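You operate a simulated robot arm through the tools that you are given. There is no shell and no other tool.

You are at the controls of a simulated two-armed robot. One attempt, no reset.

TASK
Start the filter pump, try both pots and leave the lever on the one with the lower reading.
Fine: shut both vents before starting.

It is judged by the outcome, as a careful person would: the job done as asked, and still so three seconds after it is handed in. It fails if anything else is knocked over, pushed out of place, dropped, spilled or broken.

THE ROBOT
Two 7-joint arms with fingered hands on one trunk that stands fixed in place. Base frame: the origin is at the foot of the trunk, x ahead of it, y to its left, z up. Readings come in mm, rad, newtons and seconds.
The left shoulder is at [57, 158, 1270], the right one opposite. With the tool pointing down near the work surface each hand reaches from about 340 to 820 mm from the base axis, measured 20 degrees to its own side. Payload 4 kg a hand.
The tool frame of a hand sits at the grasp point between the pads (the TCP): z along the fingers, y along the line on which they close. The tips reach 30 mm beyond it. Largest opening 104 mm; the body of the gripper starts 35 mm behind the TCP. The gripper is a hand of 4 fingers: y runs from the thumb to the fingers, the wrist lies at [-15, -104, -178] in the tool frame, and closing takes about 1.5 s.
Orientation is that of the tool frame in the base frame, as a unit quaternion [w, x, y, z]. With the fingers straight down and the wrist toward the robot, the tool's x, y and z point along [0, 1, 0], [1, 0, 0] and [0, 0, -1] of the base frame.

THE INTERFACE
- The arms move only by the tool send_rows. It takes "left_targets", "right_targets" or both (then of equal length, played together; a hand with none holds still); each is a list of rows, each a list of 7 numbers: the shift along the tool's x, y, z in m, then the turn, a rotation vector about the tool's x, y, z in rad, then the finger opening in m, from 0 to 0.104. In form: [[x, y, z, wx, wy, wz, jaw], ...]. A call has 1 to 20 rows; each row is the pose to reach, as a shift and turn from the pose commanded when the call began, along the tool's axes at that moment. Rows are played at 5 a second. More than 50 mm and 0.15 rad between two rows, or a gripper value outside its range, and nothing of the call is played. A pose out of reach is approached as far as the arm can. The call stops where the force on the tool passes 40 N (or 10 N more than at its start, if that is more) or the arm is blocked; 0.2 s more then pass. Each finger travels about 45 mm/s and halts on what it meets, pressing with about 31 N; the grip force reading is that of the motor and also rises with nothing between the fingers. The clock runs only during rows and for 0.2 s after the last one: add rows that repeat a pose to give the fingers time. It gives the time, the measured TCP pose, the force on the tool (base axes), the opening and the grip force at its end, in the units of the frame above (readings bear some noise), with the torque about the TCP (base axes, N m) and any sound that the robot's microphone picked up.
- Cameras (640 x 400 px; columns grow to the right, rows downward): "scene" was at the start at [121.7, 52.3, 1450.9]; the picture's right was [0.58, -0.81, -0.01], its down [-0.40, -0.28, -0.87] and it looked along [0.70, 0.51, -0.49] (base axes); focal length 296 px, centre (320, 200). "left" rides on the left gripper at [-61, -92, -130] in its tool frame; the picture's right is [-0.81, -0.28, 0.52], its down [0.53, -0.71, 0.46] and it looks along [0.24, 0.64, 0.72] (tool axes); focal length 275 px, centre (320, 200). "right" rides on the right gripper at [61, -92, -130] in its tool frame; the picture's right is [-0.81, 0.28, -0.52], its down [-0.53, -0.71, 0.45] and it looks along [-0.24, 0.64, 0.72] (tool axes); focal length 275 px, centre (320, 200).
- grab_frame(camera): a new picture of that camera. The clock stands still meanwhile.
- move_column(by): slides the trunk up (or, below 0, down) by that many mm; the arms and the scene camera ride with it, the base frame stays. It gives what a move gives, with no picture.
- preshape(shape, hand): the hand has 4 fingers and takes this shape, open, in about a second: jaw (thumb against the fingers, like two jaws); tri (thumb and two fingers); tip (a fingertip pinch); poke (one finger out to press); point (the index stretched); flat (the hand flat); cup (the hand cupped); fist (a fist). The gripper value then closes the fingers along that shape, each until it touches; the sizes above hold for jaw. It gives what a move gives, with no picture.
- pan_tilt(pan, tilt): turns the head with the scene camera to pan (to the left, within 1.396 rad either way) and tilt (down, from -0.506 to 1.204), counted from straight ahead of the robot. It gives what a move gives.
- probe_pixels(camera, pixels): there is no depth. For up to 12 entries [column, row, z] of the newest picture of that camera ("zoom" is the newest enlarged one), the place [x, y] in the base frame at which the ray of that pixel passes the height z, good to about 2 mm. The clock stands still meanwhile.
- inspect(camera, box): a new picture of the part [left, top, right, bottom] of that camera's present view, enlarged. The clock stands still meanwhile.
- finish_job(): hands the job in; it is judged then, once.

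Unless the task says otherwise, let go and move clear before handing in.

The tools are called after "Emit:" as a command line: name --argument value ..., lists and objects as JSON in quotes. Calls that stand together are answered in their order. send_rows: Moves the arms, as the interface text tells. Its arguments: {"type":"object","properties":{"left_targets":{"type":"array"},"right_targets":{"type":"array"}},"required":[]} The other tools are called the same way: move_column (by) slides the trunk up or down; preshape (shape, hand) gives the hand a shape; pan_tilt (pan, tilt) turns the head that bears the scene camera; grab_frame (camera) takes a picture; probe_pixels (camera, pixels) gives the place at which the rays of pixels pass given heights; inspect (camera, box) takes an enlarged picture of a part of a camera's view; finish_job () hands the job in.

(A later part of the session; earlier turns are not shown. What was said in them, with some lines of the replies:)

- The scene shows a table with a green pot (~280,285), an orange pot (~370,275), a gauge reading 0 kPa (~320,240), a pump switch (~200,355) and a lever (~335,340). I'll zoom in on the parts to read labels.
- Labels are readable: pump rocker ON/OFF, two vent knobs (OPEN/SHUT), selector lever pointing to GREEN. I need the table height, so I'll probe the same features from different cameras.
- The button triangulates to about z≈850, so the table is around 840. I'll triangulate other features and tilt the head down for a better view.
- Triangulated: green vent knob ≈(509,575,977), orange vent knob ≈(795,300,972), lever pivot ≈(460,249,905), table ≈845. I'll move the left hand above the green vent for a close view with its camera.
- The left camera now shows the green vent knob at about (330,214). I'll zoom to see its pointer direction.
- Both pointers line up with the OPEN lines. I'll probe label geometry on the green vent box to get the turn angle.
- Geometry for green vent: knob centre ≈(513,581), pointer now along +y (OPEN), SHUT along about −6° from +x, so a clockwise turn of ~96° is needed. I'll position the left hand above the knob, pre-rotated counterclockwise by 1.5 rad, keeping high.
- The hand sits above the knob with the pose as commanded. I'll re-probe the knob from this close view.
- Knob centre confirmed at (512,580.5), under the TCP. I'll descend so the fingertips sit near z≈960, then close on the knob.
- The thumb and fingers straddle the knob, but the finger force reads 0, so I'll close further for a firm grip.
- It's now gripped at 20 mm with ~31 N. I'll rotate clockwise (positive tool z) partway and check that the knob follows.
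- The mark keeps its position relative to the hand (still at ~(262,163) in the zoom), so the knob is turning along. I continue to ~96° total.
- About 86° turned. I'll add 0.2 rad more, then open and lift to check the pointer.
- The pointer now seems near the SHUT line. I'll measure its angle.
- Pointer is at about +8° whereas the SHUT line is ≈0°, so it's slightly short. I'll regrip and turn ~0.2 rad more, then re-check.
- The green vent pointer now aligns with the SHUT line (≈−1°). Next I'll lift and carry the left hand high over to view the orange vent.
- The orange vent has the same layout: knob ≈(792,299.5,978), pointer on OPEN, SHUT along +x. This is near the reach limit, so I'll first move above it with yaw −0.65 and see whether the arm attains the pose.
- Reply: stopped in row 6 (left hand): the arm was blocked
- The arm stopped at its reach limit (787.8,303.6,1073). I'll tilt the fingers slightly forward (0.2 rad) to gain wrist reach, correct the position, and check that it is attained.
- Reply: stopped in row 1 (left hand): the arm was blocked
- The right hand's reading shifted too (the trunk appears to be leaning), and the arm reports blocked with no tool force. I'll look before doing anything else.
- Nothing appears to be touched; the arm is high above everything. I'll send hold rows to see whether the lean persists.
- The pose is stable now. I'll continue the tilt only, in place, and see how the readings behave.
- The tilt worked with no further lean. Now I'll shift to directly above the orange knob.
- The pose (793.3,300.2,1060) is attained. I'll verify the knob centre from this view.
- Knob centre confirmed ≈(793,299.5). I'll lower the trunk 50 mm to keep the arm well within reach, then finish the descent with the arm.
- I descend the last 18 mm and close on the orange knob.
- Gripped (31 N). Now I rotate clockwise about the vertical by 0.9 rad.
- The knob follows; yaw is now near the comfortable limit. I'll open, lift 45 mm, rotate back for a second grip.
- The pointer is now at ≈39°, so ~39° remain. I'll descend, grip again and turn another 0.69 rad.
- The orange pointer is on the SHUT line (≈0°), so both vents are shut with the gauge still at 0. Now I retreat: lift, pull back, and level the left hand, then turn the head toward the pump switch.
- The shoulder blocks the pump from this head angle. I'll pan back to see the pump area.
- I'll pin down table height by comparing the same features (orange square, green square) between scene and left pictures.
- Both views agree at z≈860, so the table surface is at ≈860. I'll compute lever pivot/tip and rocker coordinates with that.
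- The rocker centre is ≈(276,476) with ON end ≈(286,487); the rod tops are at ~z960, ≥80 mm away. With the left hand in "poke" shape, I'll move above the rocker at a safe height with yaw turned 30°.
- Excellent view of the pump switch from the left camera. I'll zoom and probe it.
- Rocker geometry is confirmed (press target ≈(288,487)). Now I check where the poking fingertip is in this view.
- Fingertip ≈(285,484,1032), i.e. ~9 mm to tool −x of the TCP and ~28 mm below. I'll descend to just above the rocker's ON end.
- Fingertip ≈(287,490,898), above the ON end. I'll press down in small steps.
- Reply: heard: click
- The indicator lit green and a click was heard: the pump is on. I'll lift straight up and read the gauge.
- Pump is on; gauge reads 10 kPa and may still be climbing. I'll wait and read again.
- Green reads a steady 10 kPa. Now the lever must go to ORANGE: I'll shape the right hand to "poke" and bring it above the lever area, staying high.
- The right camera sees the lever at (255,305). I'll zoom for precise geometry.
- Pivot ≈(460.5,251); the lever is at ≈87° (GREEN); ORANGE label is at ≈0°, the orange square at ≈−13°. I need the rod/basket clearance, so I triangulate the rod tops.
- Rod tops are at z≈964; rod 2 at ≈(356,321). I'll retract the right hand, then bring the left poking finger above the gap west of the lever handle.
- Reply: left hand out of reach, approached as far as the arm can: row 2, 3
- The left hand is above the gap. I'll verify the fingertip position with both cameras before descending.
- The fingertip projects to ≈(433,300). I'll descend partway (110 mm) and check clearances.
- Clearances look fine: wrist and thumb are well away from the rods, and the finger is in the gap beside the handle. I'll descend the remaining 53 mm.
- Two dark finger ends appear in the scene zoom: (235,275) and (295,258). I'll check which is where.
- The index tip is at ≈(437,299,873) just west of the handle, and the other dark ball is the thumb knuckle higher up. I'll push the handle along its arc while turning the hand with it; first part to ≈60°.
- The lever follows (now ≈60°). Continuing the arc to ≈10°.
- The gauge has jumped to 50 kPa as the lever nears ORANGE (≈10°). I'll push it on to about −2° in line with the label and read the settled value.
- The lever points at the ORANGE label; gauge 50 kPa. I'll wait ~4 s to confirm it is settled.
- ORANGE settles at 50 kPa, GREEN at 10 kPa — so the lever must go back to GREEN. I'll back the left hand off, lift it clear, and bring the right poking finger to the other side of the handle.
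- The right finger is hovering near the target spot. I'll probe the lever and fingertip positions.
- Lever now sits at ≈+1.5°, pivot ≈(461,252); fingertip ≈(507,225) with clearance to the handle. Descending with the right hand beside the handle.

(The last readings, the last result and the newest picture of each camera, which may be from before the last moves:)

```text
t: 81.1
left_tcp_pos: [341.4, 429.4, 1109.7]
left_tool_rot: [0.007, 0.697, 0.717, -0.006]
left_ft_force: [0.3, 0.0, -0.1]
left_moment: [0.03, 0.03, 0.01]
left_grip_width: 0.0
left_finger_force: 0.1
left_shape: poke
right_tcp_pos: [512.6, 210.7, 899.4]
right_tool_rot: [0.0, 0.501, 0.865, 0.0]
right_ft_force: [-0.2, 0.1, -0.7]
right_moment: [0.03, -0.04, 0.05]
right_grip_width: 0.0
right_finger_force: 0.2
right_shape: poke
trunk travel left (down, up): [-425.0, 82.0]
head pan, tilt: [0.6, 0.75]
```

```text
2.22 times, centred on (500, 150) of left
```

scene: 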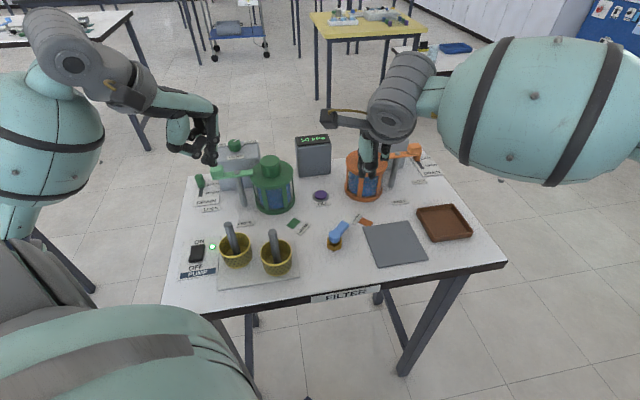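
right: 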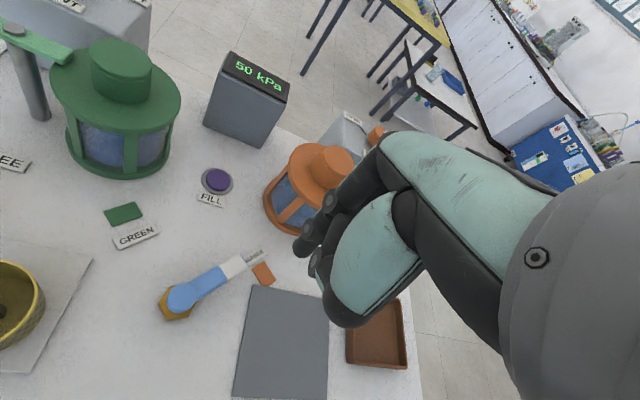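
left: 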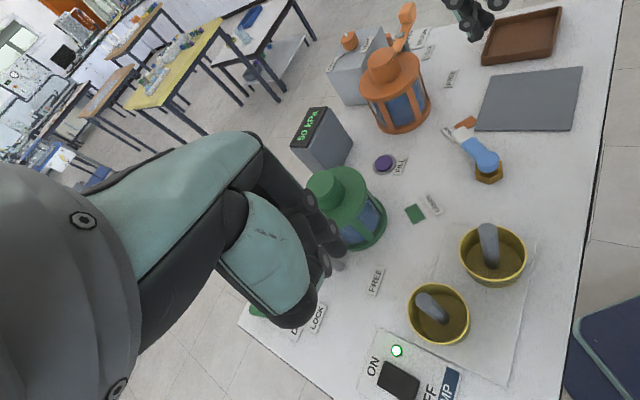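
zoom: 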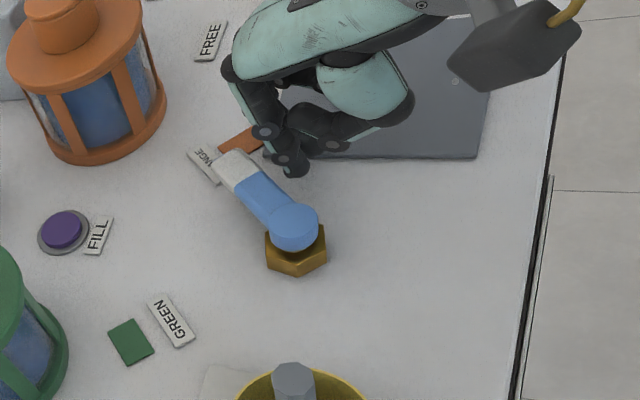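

The finger is properly beside the handle. I'll push the lever back along the arc to ≈45° first.

Emit:
send_rows --right_targets '[[0.0055, 0.0035, 0, 0, 0, 0, 0], [0.0108, 0.007, 0, 0, 0, 0, 0], [0.0154, 0.0125, 0, 0, 0, -0.086, 0], [0.0199, 0.0176, 0, 0, 0, -0.171, 0], [0.0258, 0.022, 0, 0, 0, -0.262, 0], [0.0318, 0.0261, 0, 0, 0, -0.354, 0], [0.0386, 0.0288, 0, 0, 0, -0.446, 0], [0.0455, 0.0312, 0, 0, 0, -0.537, 0], [0.0455, 0.0312, 0, 0, 0, -0.537, 0]]'

Emit:
inspect --camera "right" --box '[140, 180, 340, 330]'

Emit:
inspect --camera "left" --box '[400, 60, 600, 240]'

```text
t: 83.1
left_tcp_pos: [342.2, 429.7, 1108.7]
left_tool_rot: [0.007, 0.697, 0.717, -0.008]
left_ft_force: [-0.5, 0.1, -0.5]
left_moment: [-0.01, -0.01, 0.01]
left_grip_width: 0.0
left_finger_force: 0.0
left_shape: poke
right_tcp_pos: [516.7, 267.5, 899.4]
right_tool_rot: [0.0, 0.253, 0.967, -0.001]
right_ft_force: [-0.1, -0.2, 0.8]
right_moment: [0.0, 0.0, 0.01]
right_grip_width: 0.1
right_finger_force: 0.0
right_shape: poke
trunk travel left (down, up): [-425.0, 82.0]
head pan, tilt: [0.6, 0.75]
```

```text
2.67 times, centred on (240, 255) of right
```

zoom: 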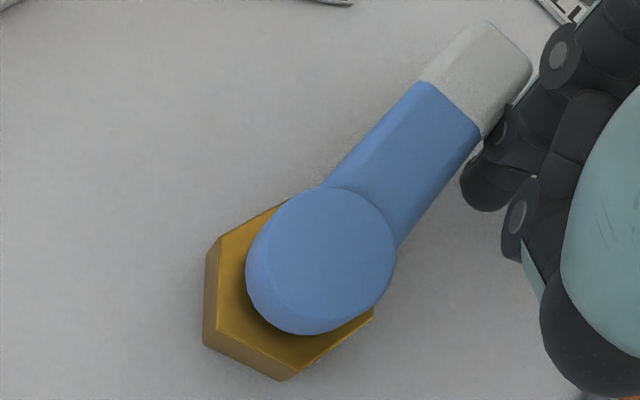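

```text
2.22 times, centred on (500, 150) of left
```

zoom: 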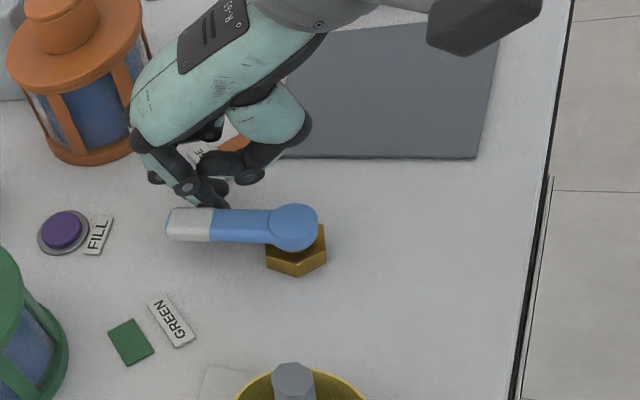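

Lever at ≈45°. Continuing to ≈82°, then I'll check before the final alignment.

Emit:
send_rows --right_targets '[[0.005, 0.0038, 0, 0, 0, -0.09, 0], [0.0103, 0.0074, 0, 0, 0, -0.183, 0], [0.0168, 0.0102, 0, 0, 0, -0.274, 0], [0.0236, 0.0128, 0, 0, 0, -0.365, 0], [0.0302, 0.0141, 0, 0, 0, -0.45, 0], [0.0302, 0.0141, 0, 0, 0, -0.45, 0]]'

Emit:
inspect --camera "right" --box '[140, 180, 340, 330]'

Emit:
grab_frame --camera "left"

Emit:
inspect --camera "left" --box '[400, 60, 600, 240]'

Emit:
inspect --camera "scene" --box '[270, 120, 390, 270]'

```text
t: 84.5
left_tcp_pos: [343.4, 429.8, 1108.0]
left_tool_rot: [0.005, 0.696, 0.718, -0.006]
left_ft_force: [-0.3, 0.1, 0.1]
left_moment: [-0.04, -0.01, -0.02]
left_grip_width: 0.0
left_finger_force: 0.0
left_shape: poke
right_tcp_pos: [514.3, 273.2, 897.9]
right_tool_rot: [-0.001, 0.209, 0.978, -0.001]
right_ft_force: [0.1, 0.5, -0.3]
right_moment: [0.04, 0.0, -0.02]
right_grip_width: 0.1
right_finger_force: 0.0
right_shape: poke
right hand out of reach, approached as far as the arm can: row 2, 3, 4, 5, 6
trunk travel left (down, up): [-425.0, 82.0]
head pan, tilt: [0.6, 0.75]
```

```text
2.67 times, centred on (240, 255) of right
```

zoom: 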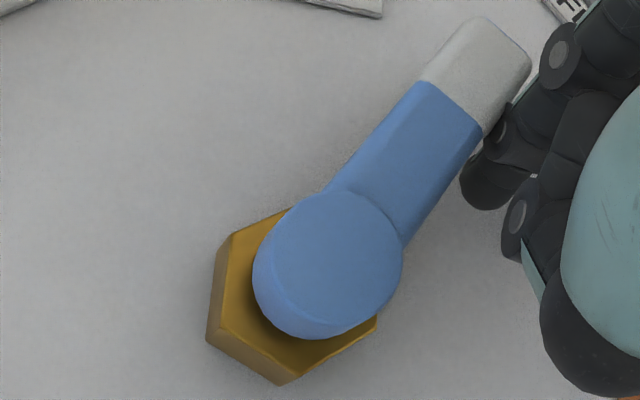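

```text
taken
```

left: 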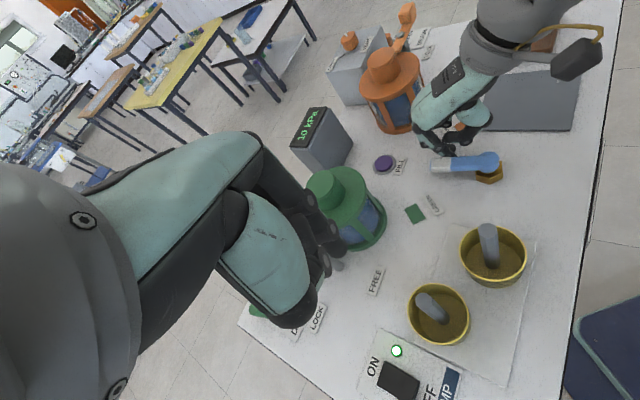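

```text
2.22 times, centred on (500, 150) of left
```

zoom: 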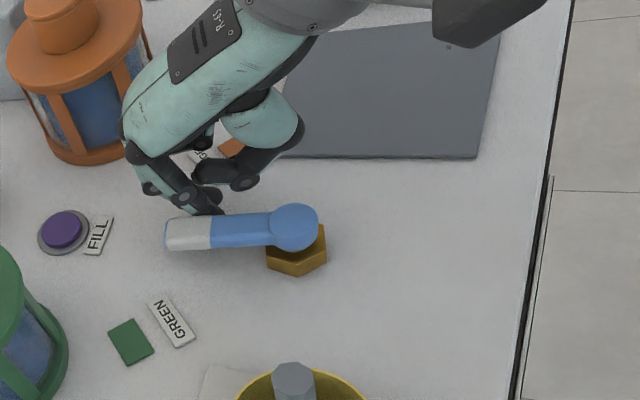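

```text
2.67 times, centred on (330, 195) of scene
```

zoom: 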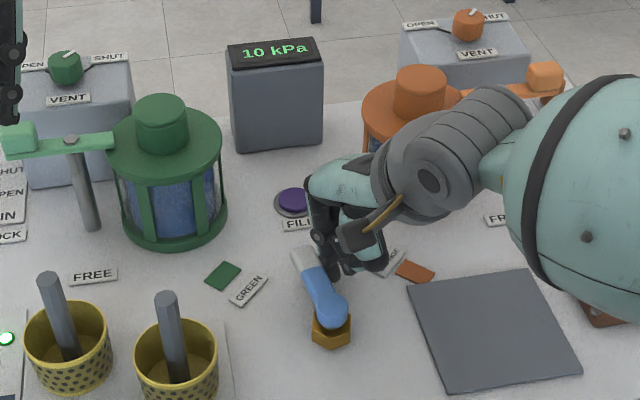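

The gauge is back at 10 kPa already, but the right arm hit a wrist limit at yaw ≈66° (TCP stayed at (514,273)). I'll rotate the hand slightly back to see which reference it is using.

Emit:
send_rows --right_targets '[[0, 0, 0, 0, 0, 0.06, 0], [0, 0, 0, 0, 0, 0.06, 0]]'

```text
t: 85.1
left_tcp_pos: [342.4, 429.9, 1108.8]
left_tool_rot: [0.007, 0.696, 0.718, -0.006]
left_ft_force: [0.3, 0.2, 0.8]
left_moment: [0.01, 0.03, -0.04]
left_grip_width: 0.1
left_finger_force: 0.0
left_shape: poke
right_tcp_pos: [514.8, 273.3, 897.5]
right_tool_rot: [-0.001, 0.239, 0.971, -0.001]
right_ft_force: [0.0, -0.3, 0.3]
right_moment: [0.02, -0.01, -0.01]
right_grip_width: 0.0
right_finger_force: 0.1
right_shape: poke
trunk travel left (down, up): [-425.0, 82.0]
head pan, tilt: [0.6, 0.75]
```

Shifts are measured from the achieved pose. I'll continue the arc at constant yaw ≈60°.

Emit:
send_rows --right_targets '[[0.0028, 0.0008, 0, 0, 0, 0.02, 0], [0.0056, 0.0015, 0, 0, 0, 0.04, 0], [0.012, 0.0036, 0, 0, 0, 0.05, 0], [0.0182, 0.0056, 0, 0, 0, 0.06, 0], [0.0245, 0.0063, 0, 0, 0, 0.07, 0], [0.0245, 0.0063, 0, 0, 0, 0.07, 0]]'

Emit:
inspect --camera "right" --box '[140, 180, 340, 330]'

Emit:
inspect --camera "left" --box '[400, 60, 600, 240]'

Emit:
inspect --camera "scene" --box '[270, 120, 390, 270]'

```text
t: 86.5
left_tcp_pos: [340.7, 429.8, 1108.7]
left_tool_rot: [0.006, 0.697, 0.717, -0.007]
left_ft_force: [-1.8, 0.2, -0.3]
left_moment: [-0.01, 0.0, -0.04]
left_grip_width: 0.2
left_finger_force: 0.1
left_shape: poke
right_tcp_pos: [495.6, 290.9, 899.3]
right_tool_rot: [0.0, 0.272, 0.962, -0.001]
right_ft_force: [-0.1, -0.1, 0.3]
right_moment: [-0.01, 0.01, 0.01]
right_grip_width: 0.0
right_finger_force: 0.1
right_shape: poke
trunk travel left (down, up): [-425.0, 82.0]
head pan, tilt: [0.6, 0.75]
```

```text
2.67 times, centred on (240, 255) of right
```

zoom: 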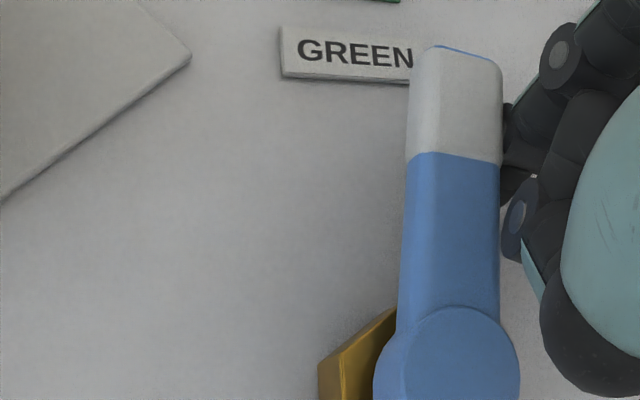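

```text
2.22 times, centred on (500, 150) of left
```

zoom: 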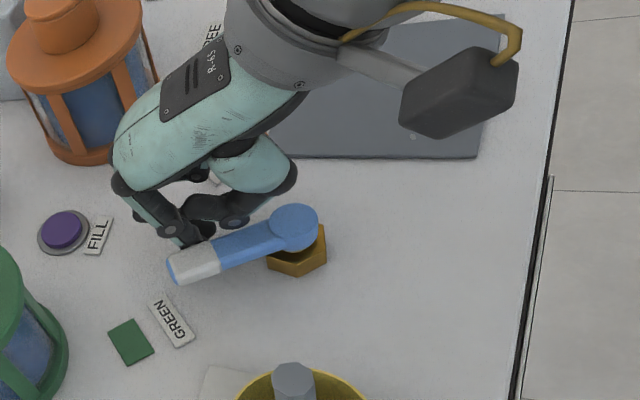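

```text
2.67 times, centred on (330, 195) of scene
```

zoom: 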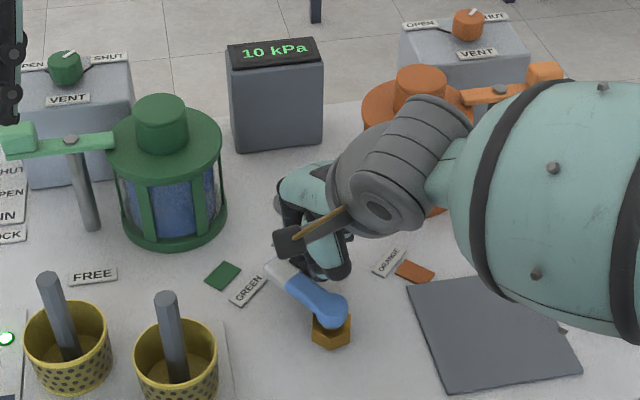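

Emit:
grab_frame --camera "left"

Emit:
probe_pixels --camera "left" --pixels '[[488.7, 160.5, 902], [441.4, 181, 885], [460, 172, 892]]'

```text
taken
```

left: 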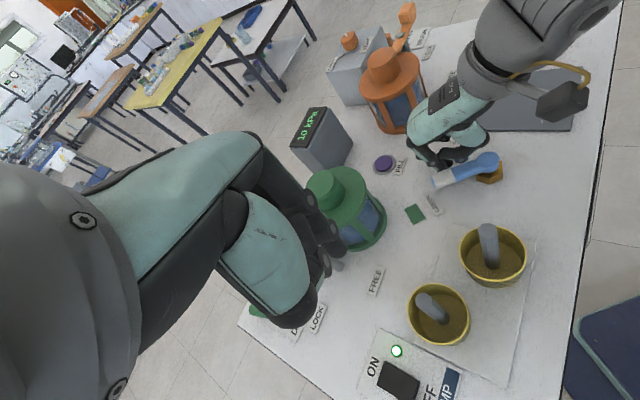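

```text
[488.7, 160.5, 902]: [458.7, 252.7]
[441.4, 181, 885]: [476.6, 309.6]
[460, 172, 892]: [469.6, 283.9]
```

Lever is at ≈73°. I'll push ~12 mm more toward −x to reach ≈87° (its original GREEN position).

Emit:
send_rows --right_targets '[[0.0037, -0.0017, 0, 0, 0, 0, 0], [0.0073, -0.0033, 0, 0, 0, 0, 0], [0.011, -0.005, 0, 0, 0, 0, 0], [0.011, -0.005, 0, 0, 0, 0, 0]]'

Emit:
inspect --camera "left" --box '[400, 90, 560, 240]'

Emit:
inspect --camera "right" --box '[140, 180, 340, 330]'

Emit:
grab_frame --camera "left"

Emit:
probe_pixels --camera "left" --pixels '[[488.7, 160.5, 902]]'

```text
t: 87.5
left_tcp_pos: [343.3, 429.0, 1108.7]
left_tool_rot: [0.007, 0.697, 0.717, -0.006]
left_ft_force: [-1.1, 0.2, 0.0]
left_moment: [-0.03, 0.01, -0.01]
left_grip_width: 0.0
left_finger_force: 0.0
left_shape: poke
right_tcp_pos: [483.8, 291.6, 898.1]
right_tool_rot: [0.0, 0.274, 0.962, -0.001]
right_ft_force: [3.5, 0.4, 0.7]
right_moment: [0.0, -0.06, -0.04]
right_grip_width: 0.3
right_finger_force: 0.0
right_shape: poke
trunk travel left (down, up): [-425.0, 82.0]
head pan, tilt: [0.6, 0.75]
```

```text
2.67 times, centred on (480, 165) of left
```

zoom: 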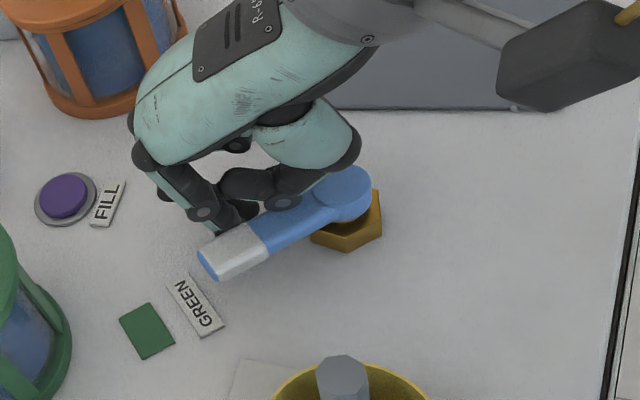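

```text
2.67 times, centred on (240, 255) of right
```

zoom: 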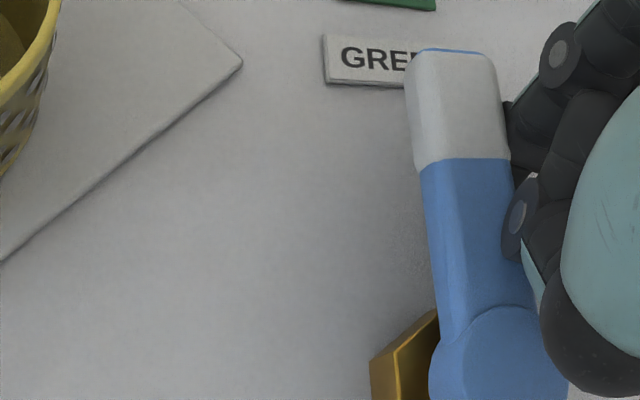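

```text
taken
```

left: 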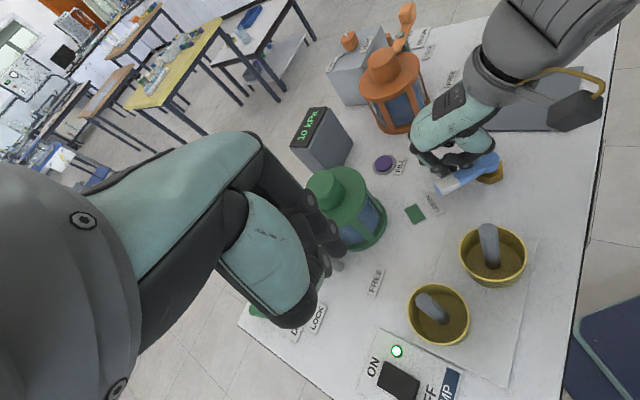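

```text
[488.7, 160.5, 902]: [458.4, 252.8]
```

Emit:
probe_pixels --camera "left" --pixels '[[443.3, 188.5, 885], [462, 178, 890]]'

Emit:
inspect --camera "scene" --box '[280, 190, 380, 260]'

```text
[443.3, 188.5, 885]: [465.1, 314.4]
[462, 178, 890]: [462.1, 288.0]
```

```text
5.71 times, centred on (330, 225) of scene
```

zoom: 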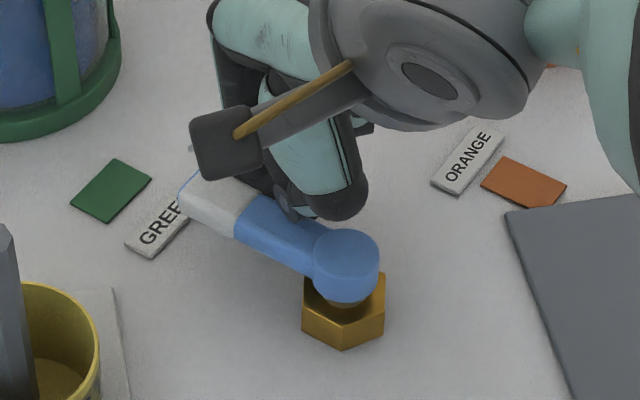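

Lever measures ≈86°, matching its original GREEN position, with a light 3.5 N contact. I'll back the right finger off, lift and retract.

Emit:
send_rows --right_targets '[[-0.004, 0.0025, 0, 0, 0, 0, 0], [-0.0085, 0.0052, 0, 0, 0, 0, 0], [-0.0102, 0.0063, -0.02, 0, 0, 0, 0], [-0.0102, 0.0063, -0.06, 0, 0, 0, 0], [-0.0102, 0.0063, -0.1, 0, 0, 0, 0], [-0.0102, 0.0063, -0.14, 0, 0, 0, 0], [-0.0102, 0.0063, -0.18, 0, 0, 0, 0], [-0.02, -0.02, -0.21, 0, 0, 0, 0], [-0.035, -0.055, -0.24, 0, 0, 0, 0], [-0.05, -0.09, -0.27, 0, 0, 0, 0], [-0.065, -0.13, -0.29, 0, 0, 0, 0], [-0.08, -0.17, -0.3, 0, 0, 0, 0], [-0.09, -0.21, -0.3, 0, 0, 0, 0], [-0.09, -0.21, -0.3, 0, 0, 0, 0]]'

Emit:
grab_frame --camera "scene"

Emit:
inspect --camera "scene" --box '[250, 110, 410, 260]'

Emit:
grab_frame --camera "right"

Emit:
inspect --camera "left" --box '[400, 90, 560, 240]'

```text
t: 90.5
left_tcp_pos: [342.2, 430.0, 1109.1]
left_tool_rot: [0.007, 0.696, 0.718, -0.007]
left_ft_force: [-0.4, -0.2, -0.6]
left_moment: [-0.04, -0.03, -0.02]
left_grip_width: 0.0
left_finger_force: 0.0
left_shape: poke
right_tcp_pos: [448.1, 65.6, 1196.9]
right_tool_rot: [0.001, 0.272, 0.962, -0.002]
right_ft_force: [0.4, -0.3, -0.1]
right_moment: [-0.02, 0.01, 0.02]
right_grip_width: 0.0
right_finger_force: 0.0
right_shape: poke
trunk travel left (down, up): [-425.0, 82.0]
head pan, tilt: [0.6, 0.75]
```

```text
taken
```

scene: 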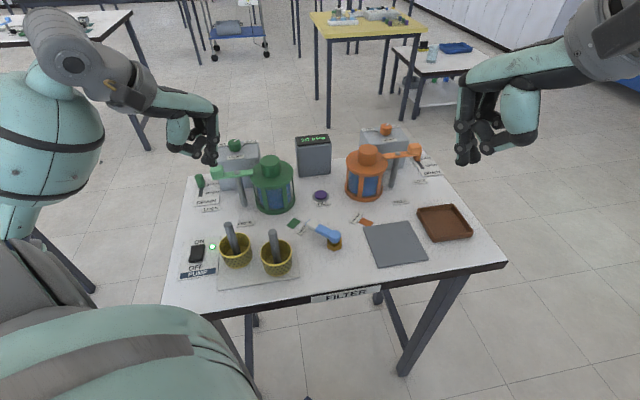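

```text
2.67 times, centred on (330, 185) of scene
```

zoom: 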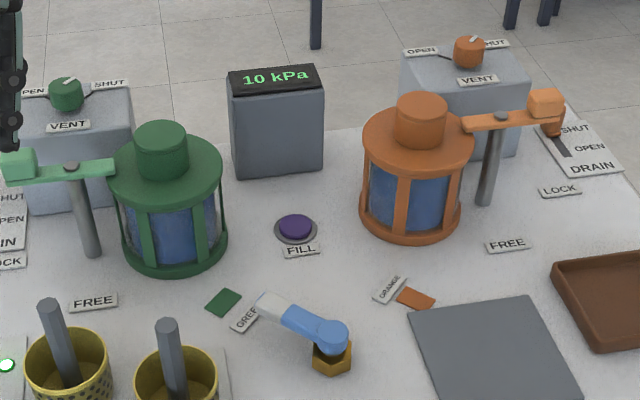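

```text
taken
```

right: 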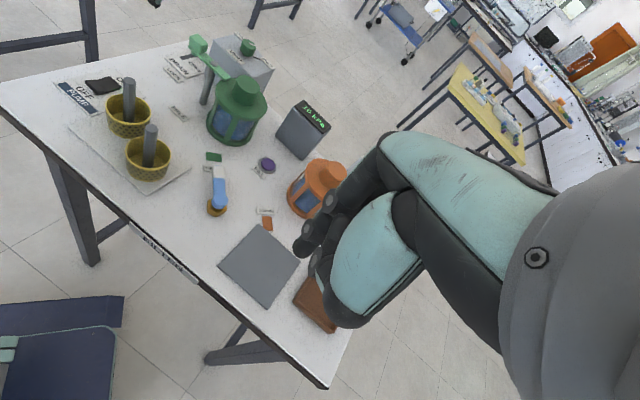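

```text
2.67 times, centred on (480, 165) of left
```

zoom: 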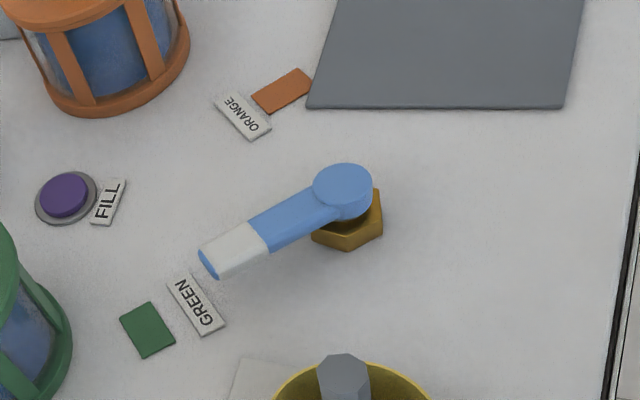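

The lever rests on GREEN with the gauge at 10 kPa (ORANGE read 50 kPa). Both vent pointers are on SHUT, the pump light is lit, nothing else moved, and both hands are clear. Handing in.

Emit:
finish_job

```text
The job is handed in.
```

The filter pump is running and the lever is on GREEN, the pot with the lower reading: 10 kPa against 50 kPa for ORANGE. I let each reading settle for about four seconds before taking it.

Both vents were turned from OPEN to SHUT before I started the pump, and their pointers still line up with SHUT. The pump light is lit, and the gauge showed 10 kPa again once the lever was back on GREEN.

The last pictures showed nothing else on the table knocked, spilled or out of place. Both hands were clear when I handed the job in.
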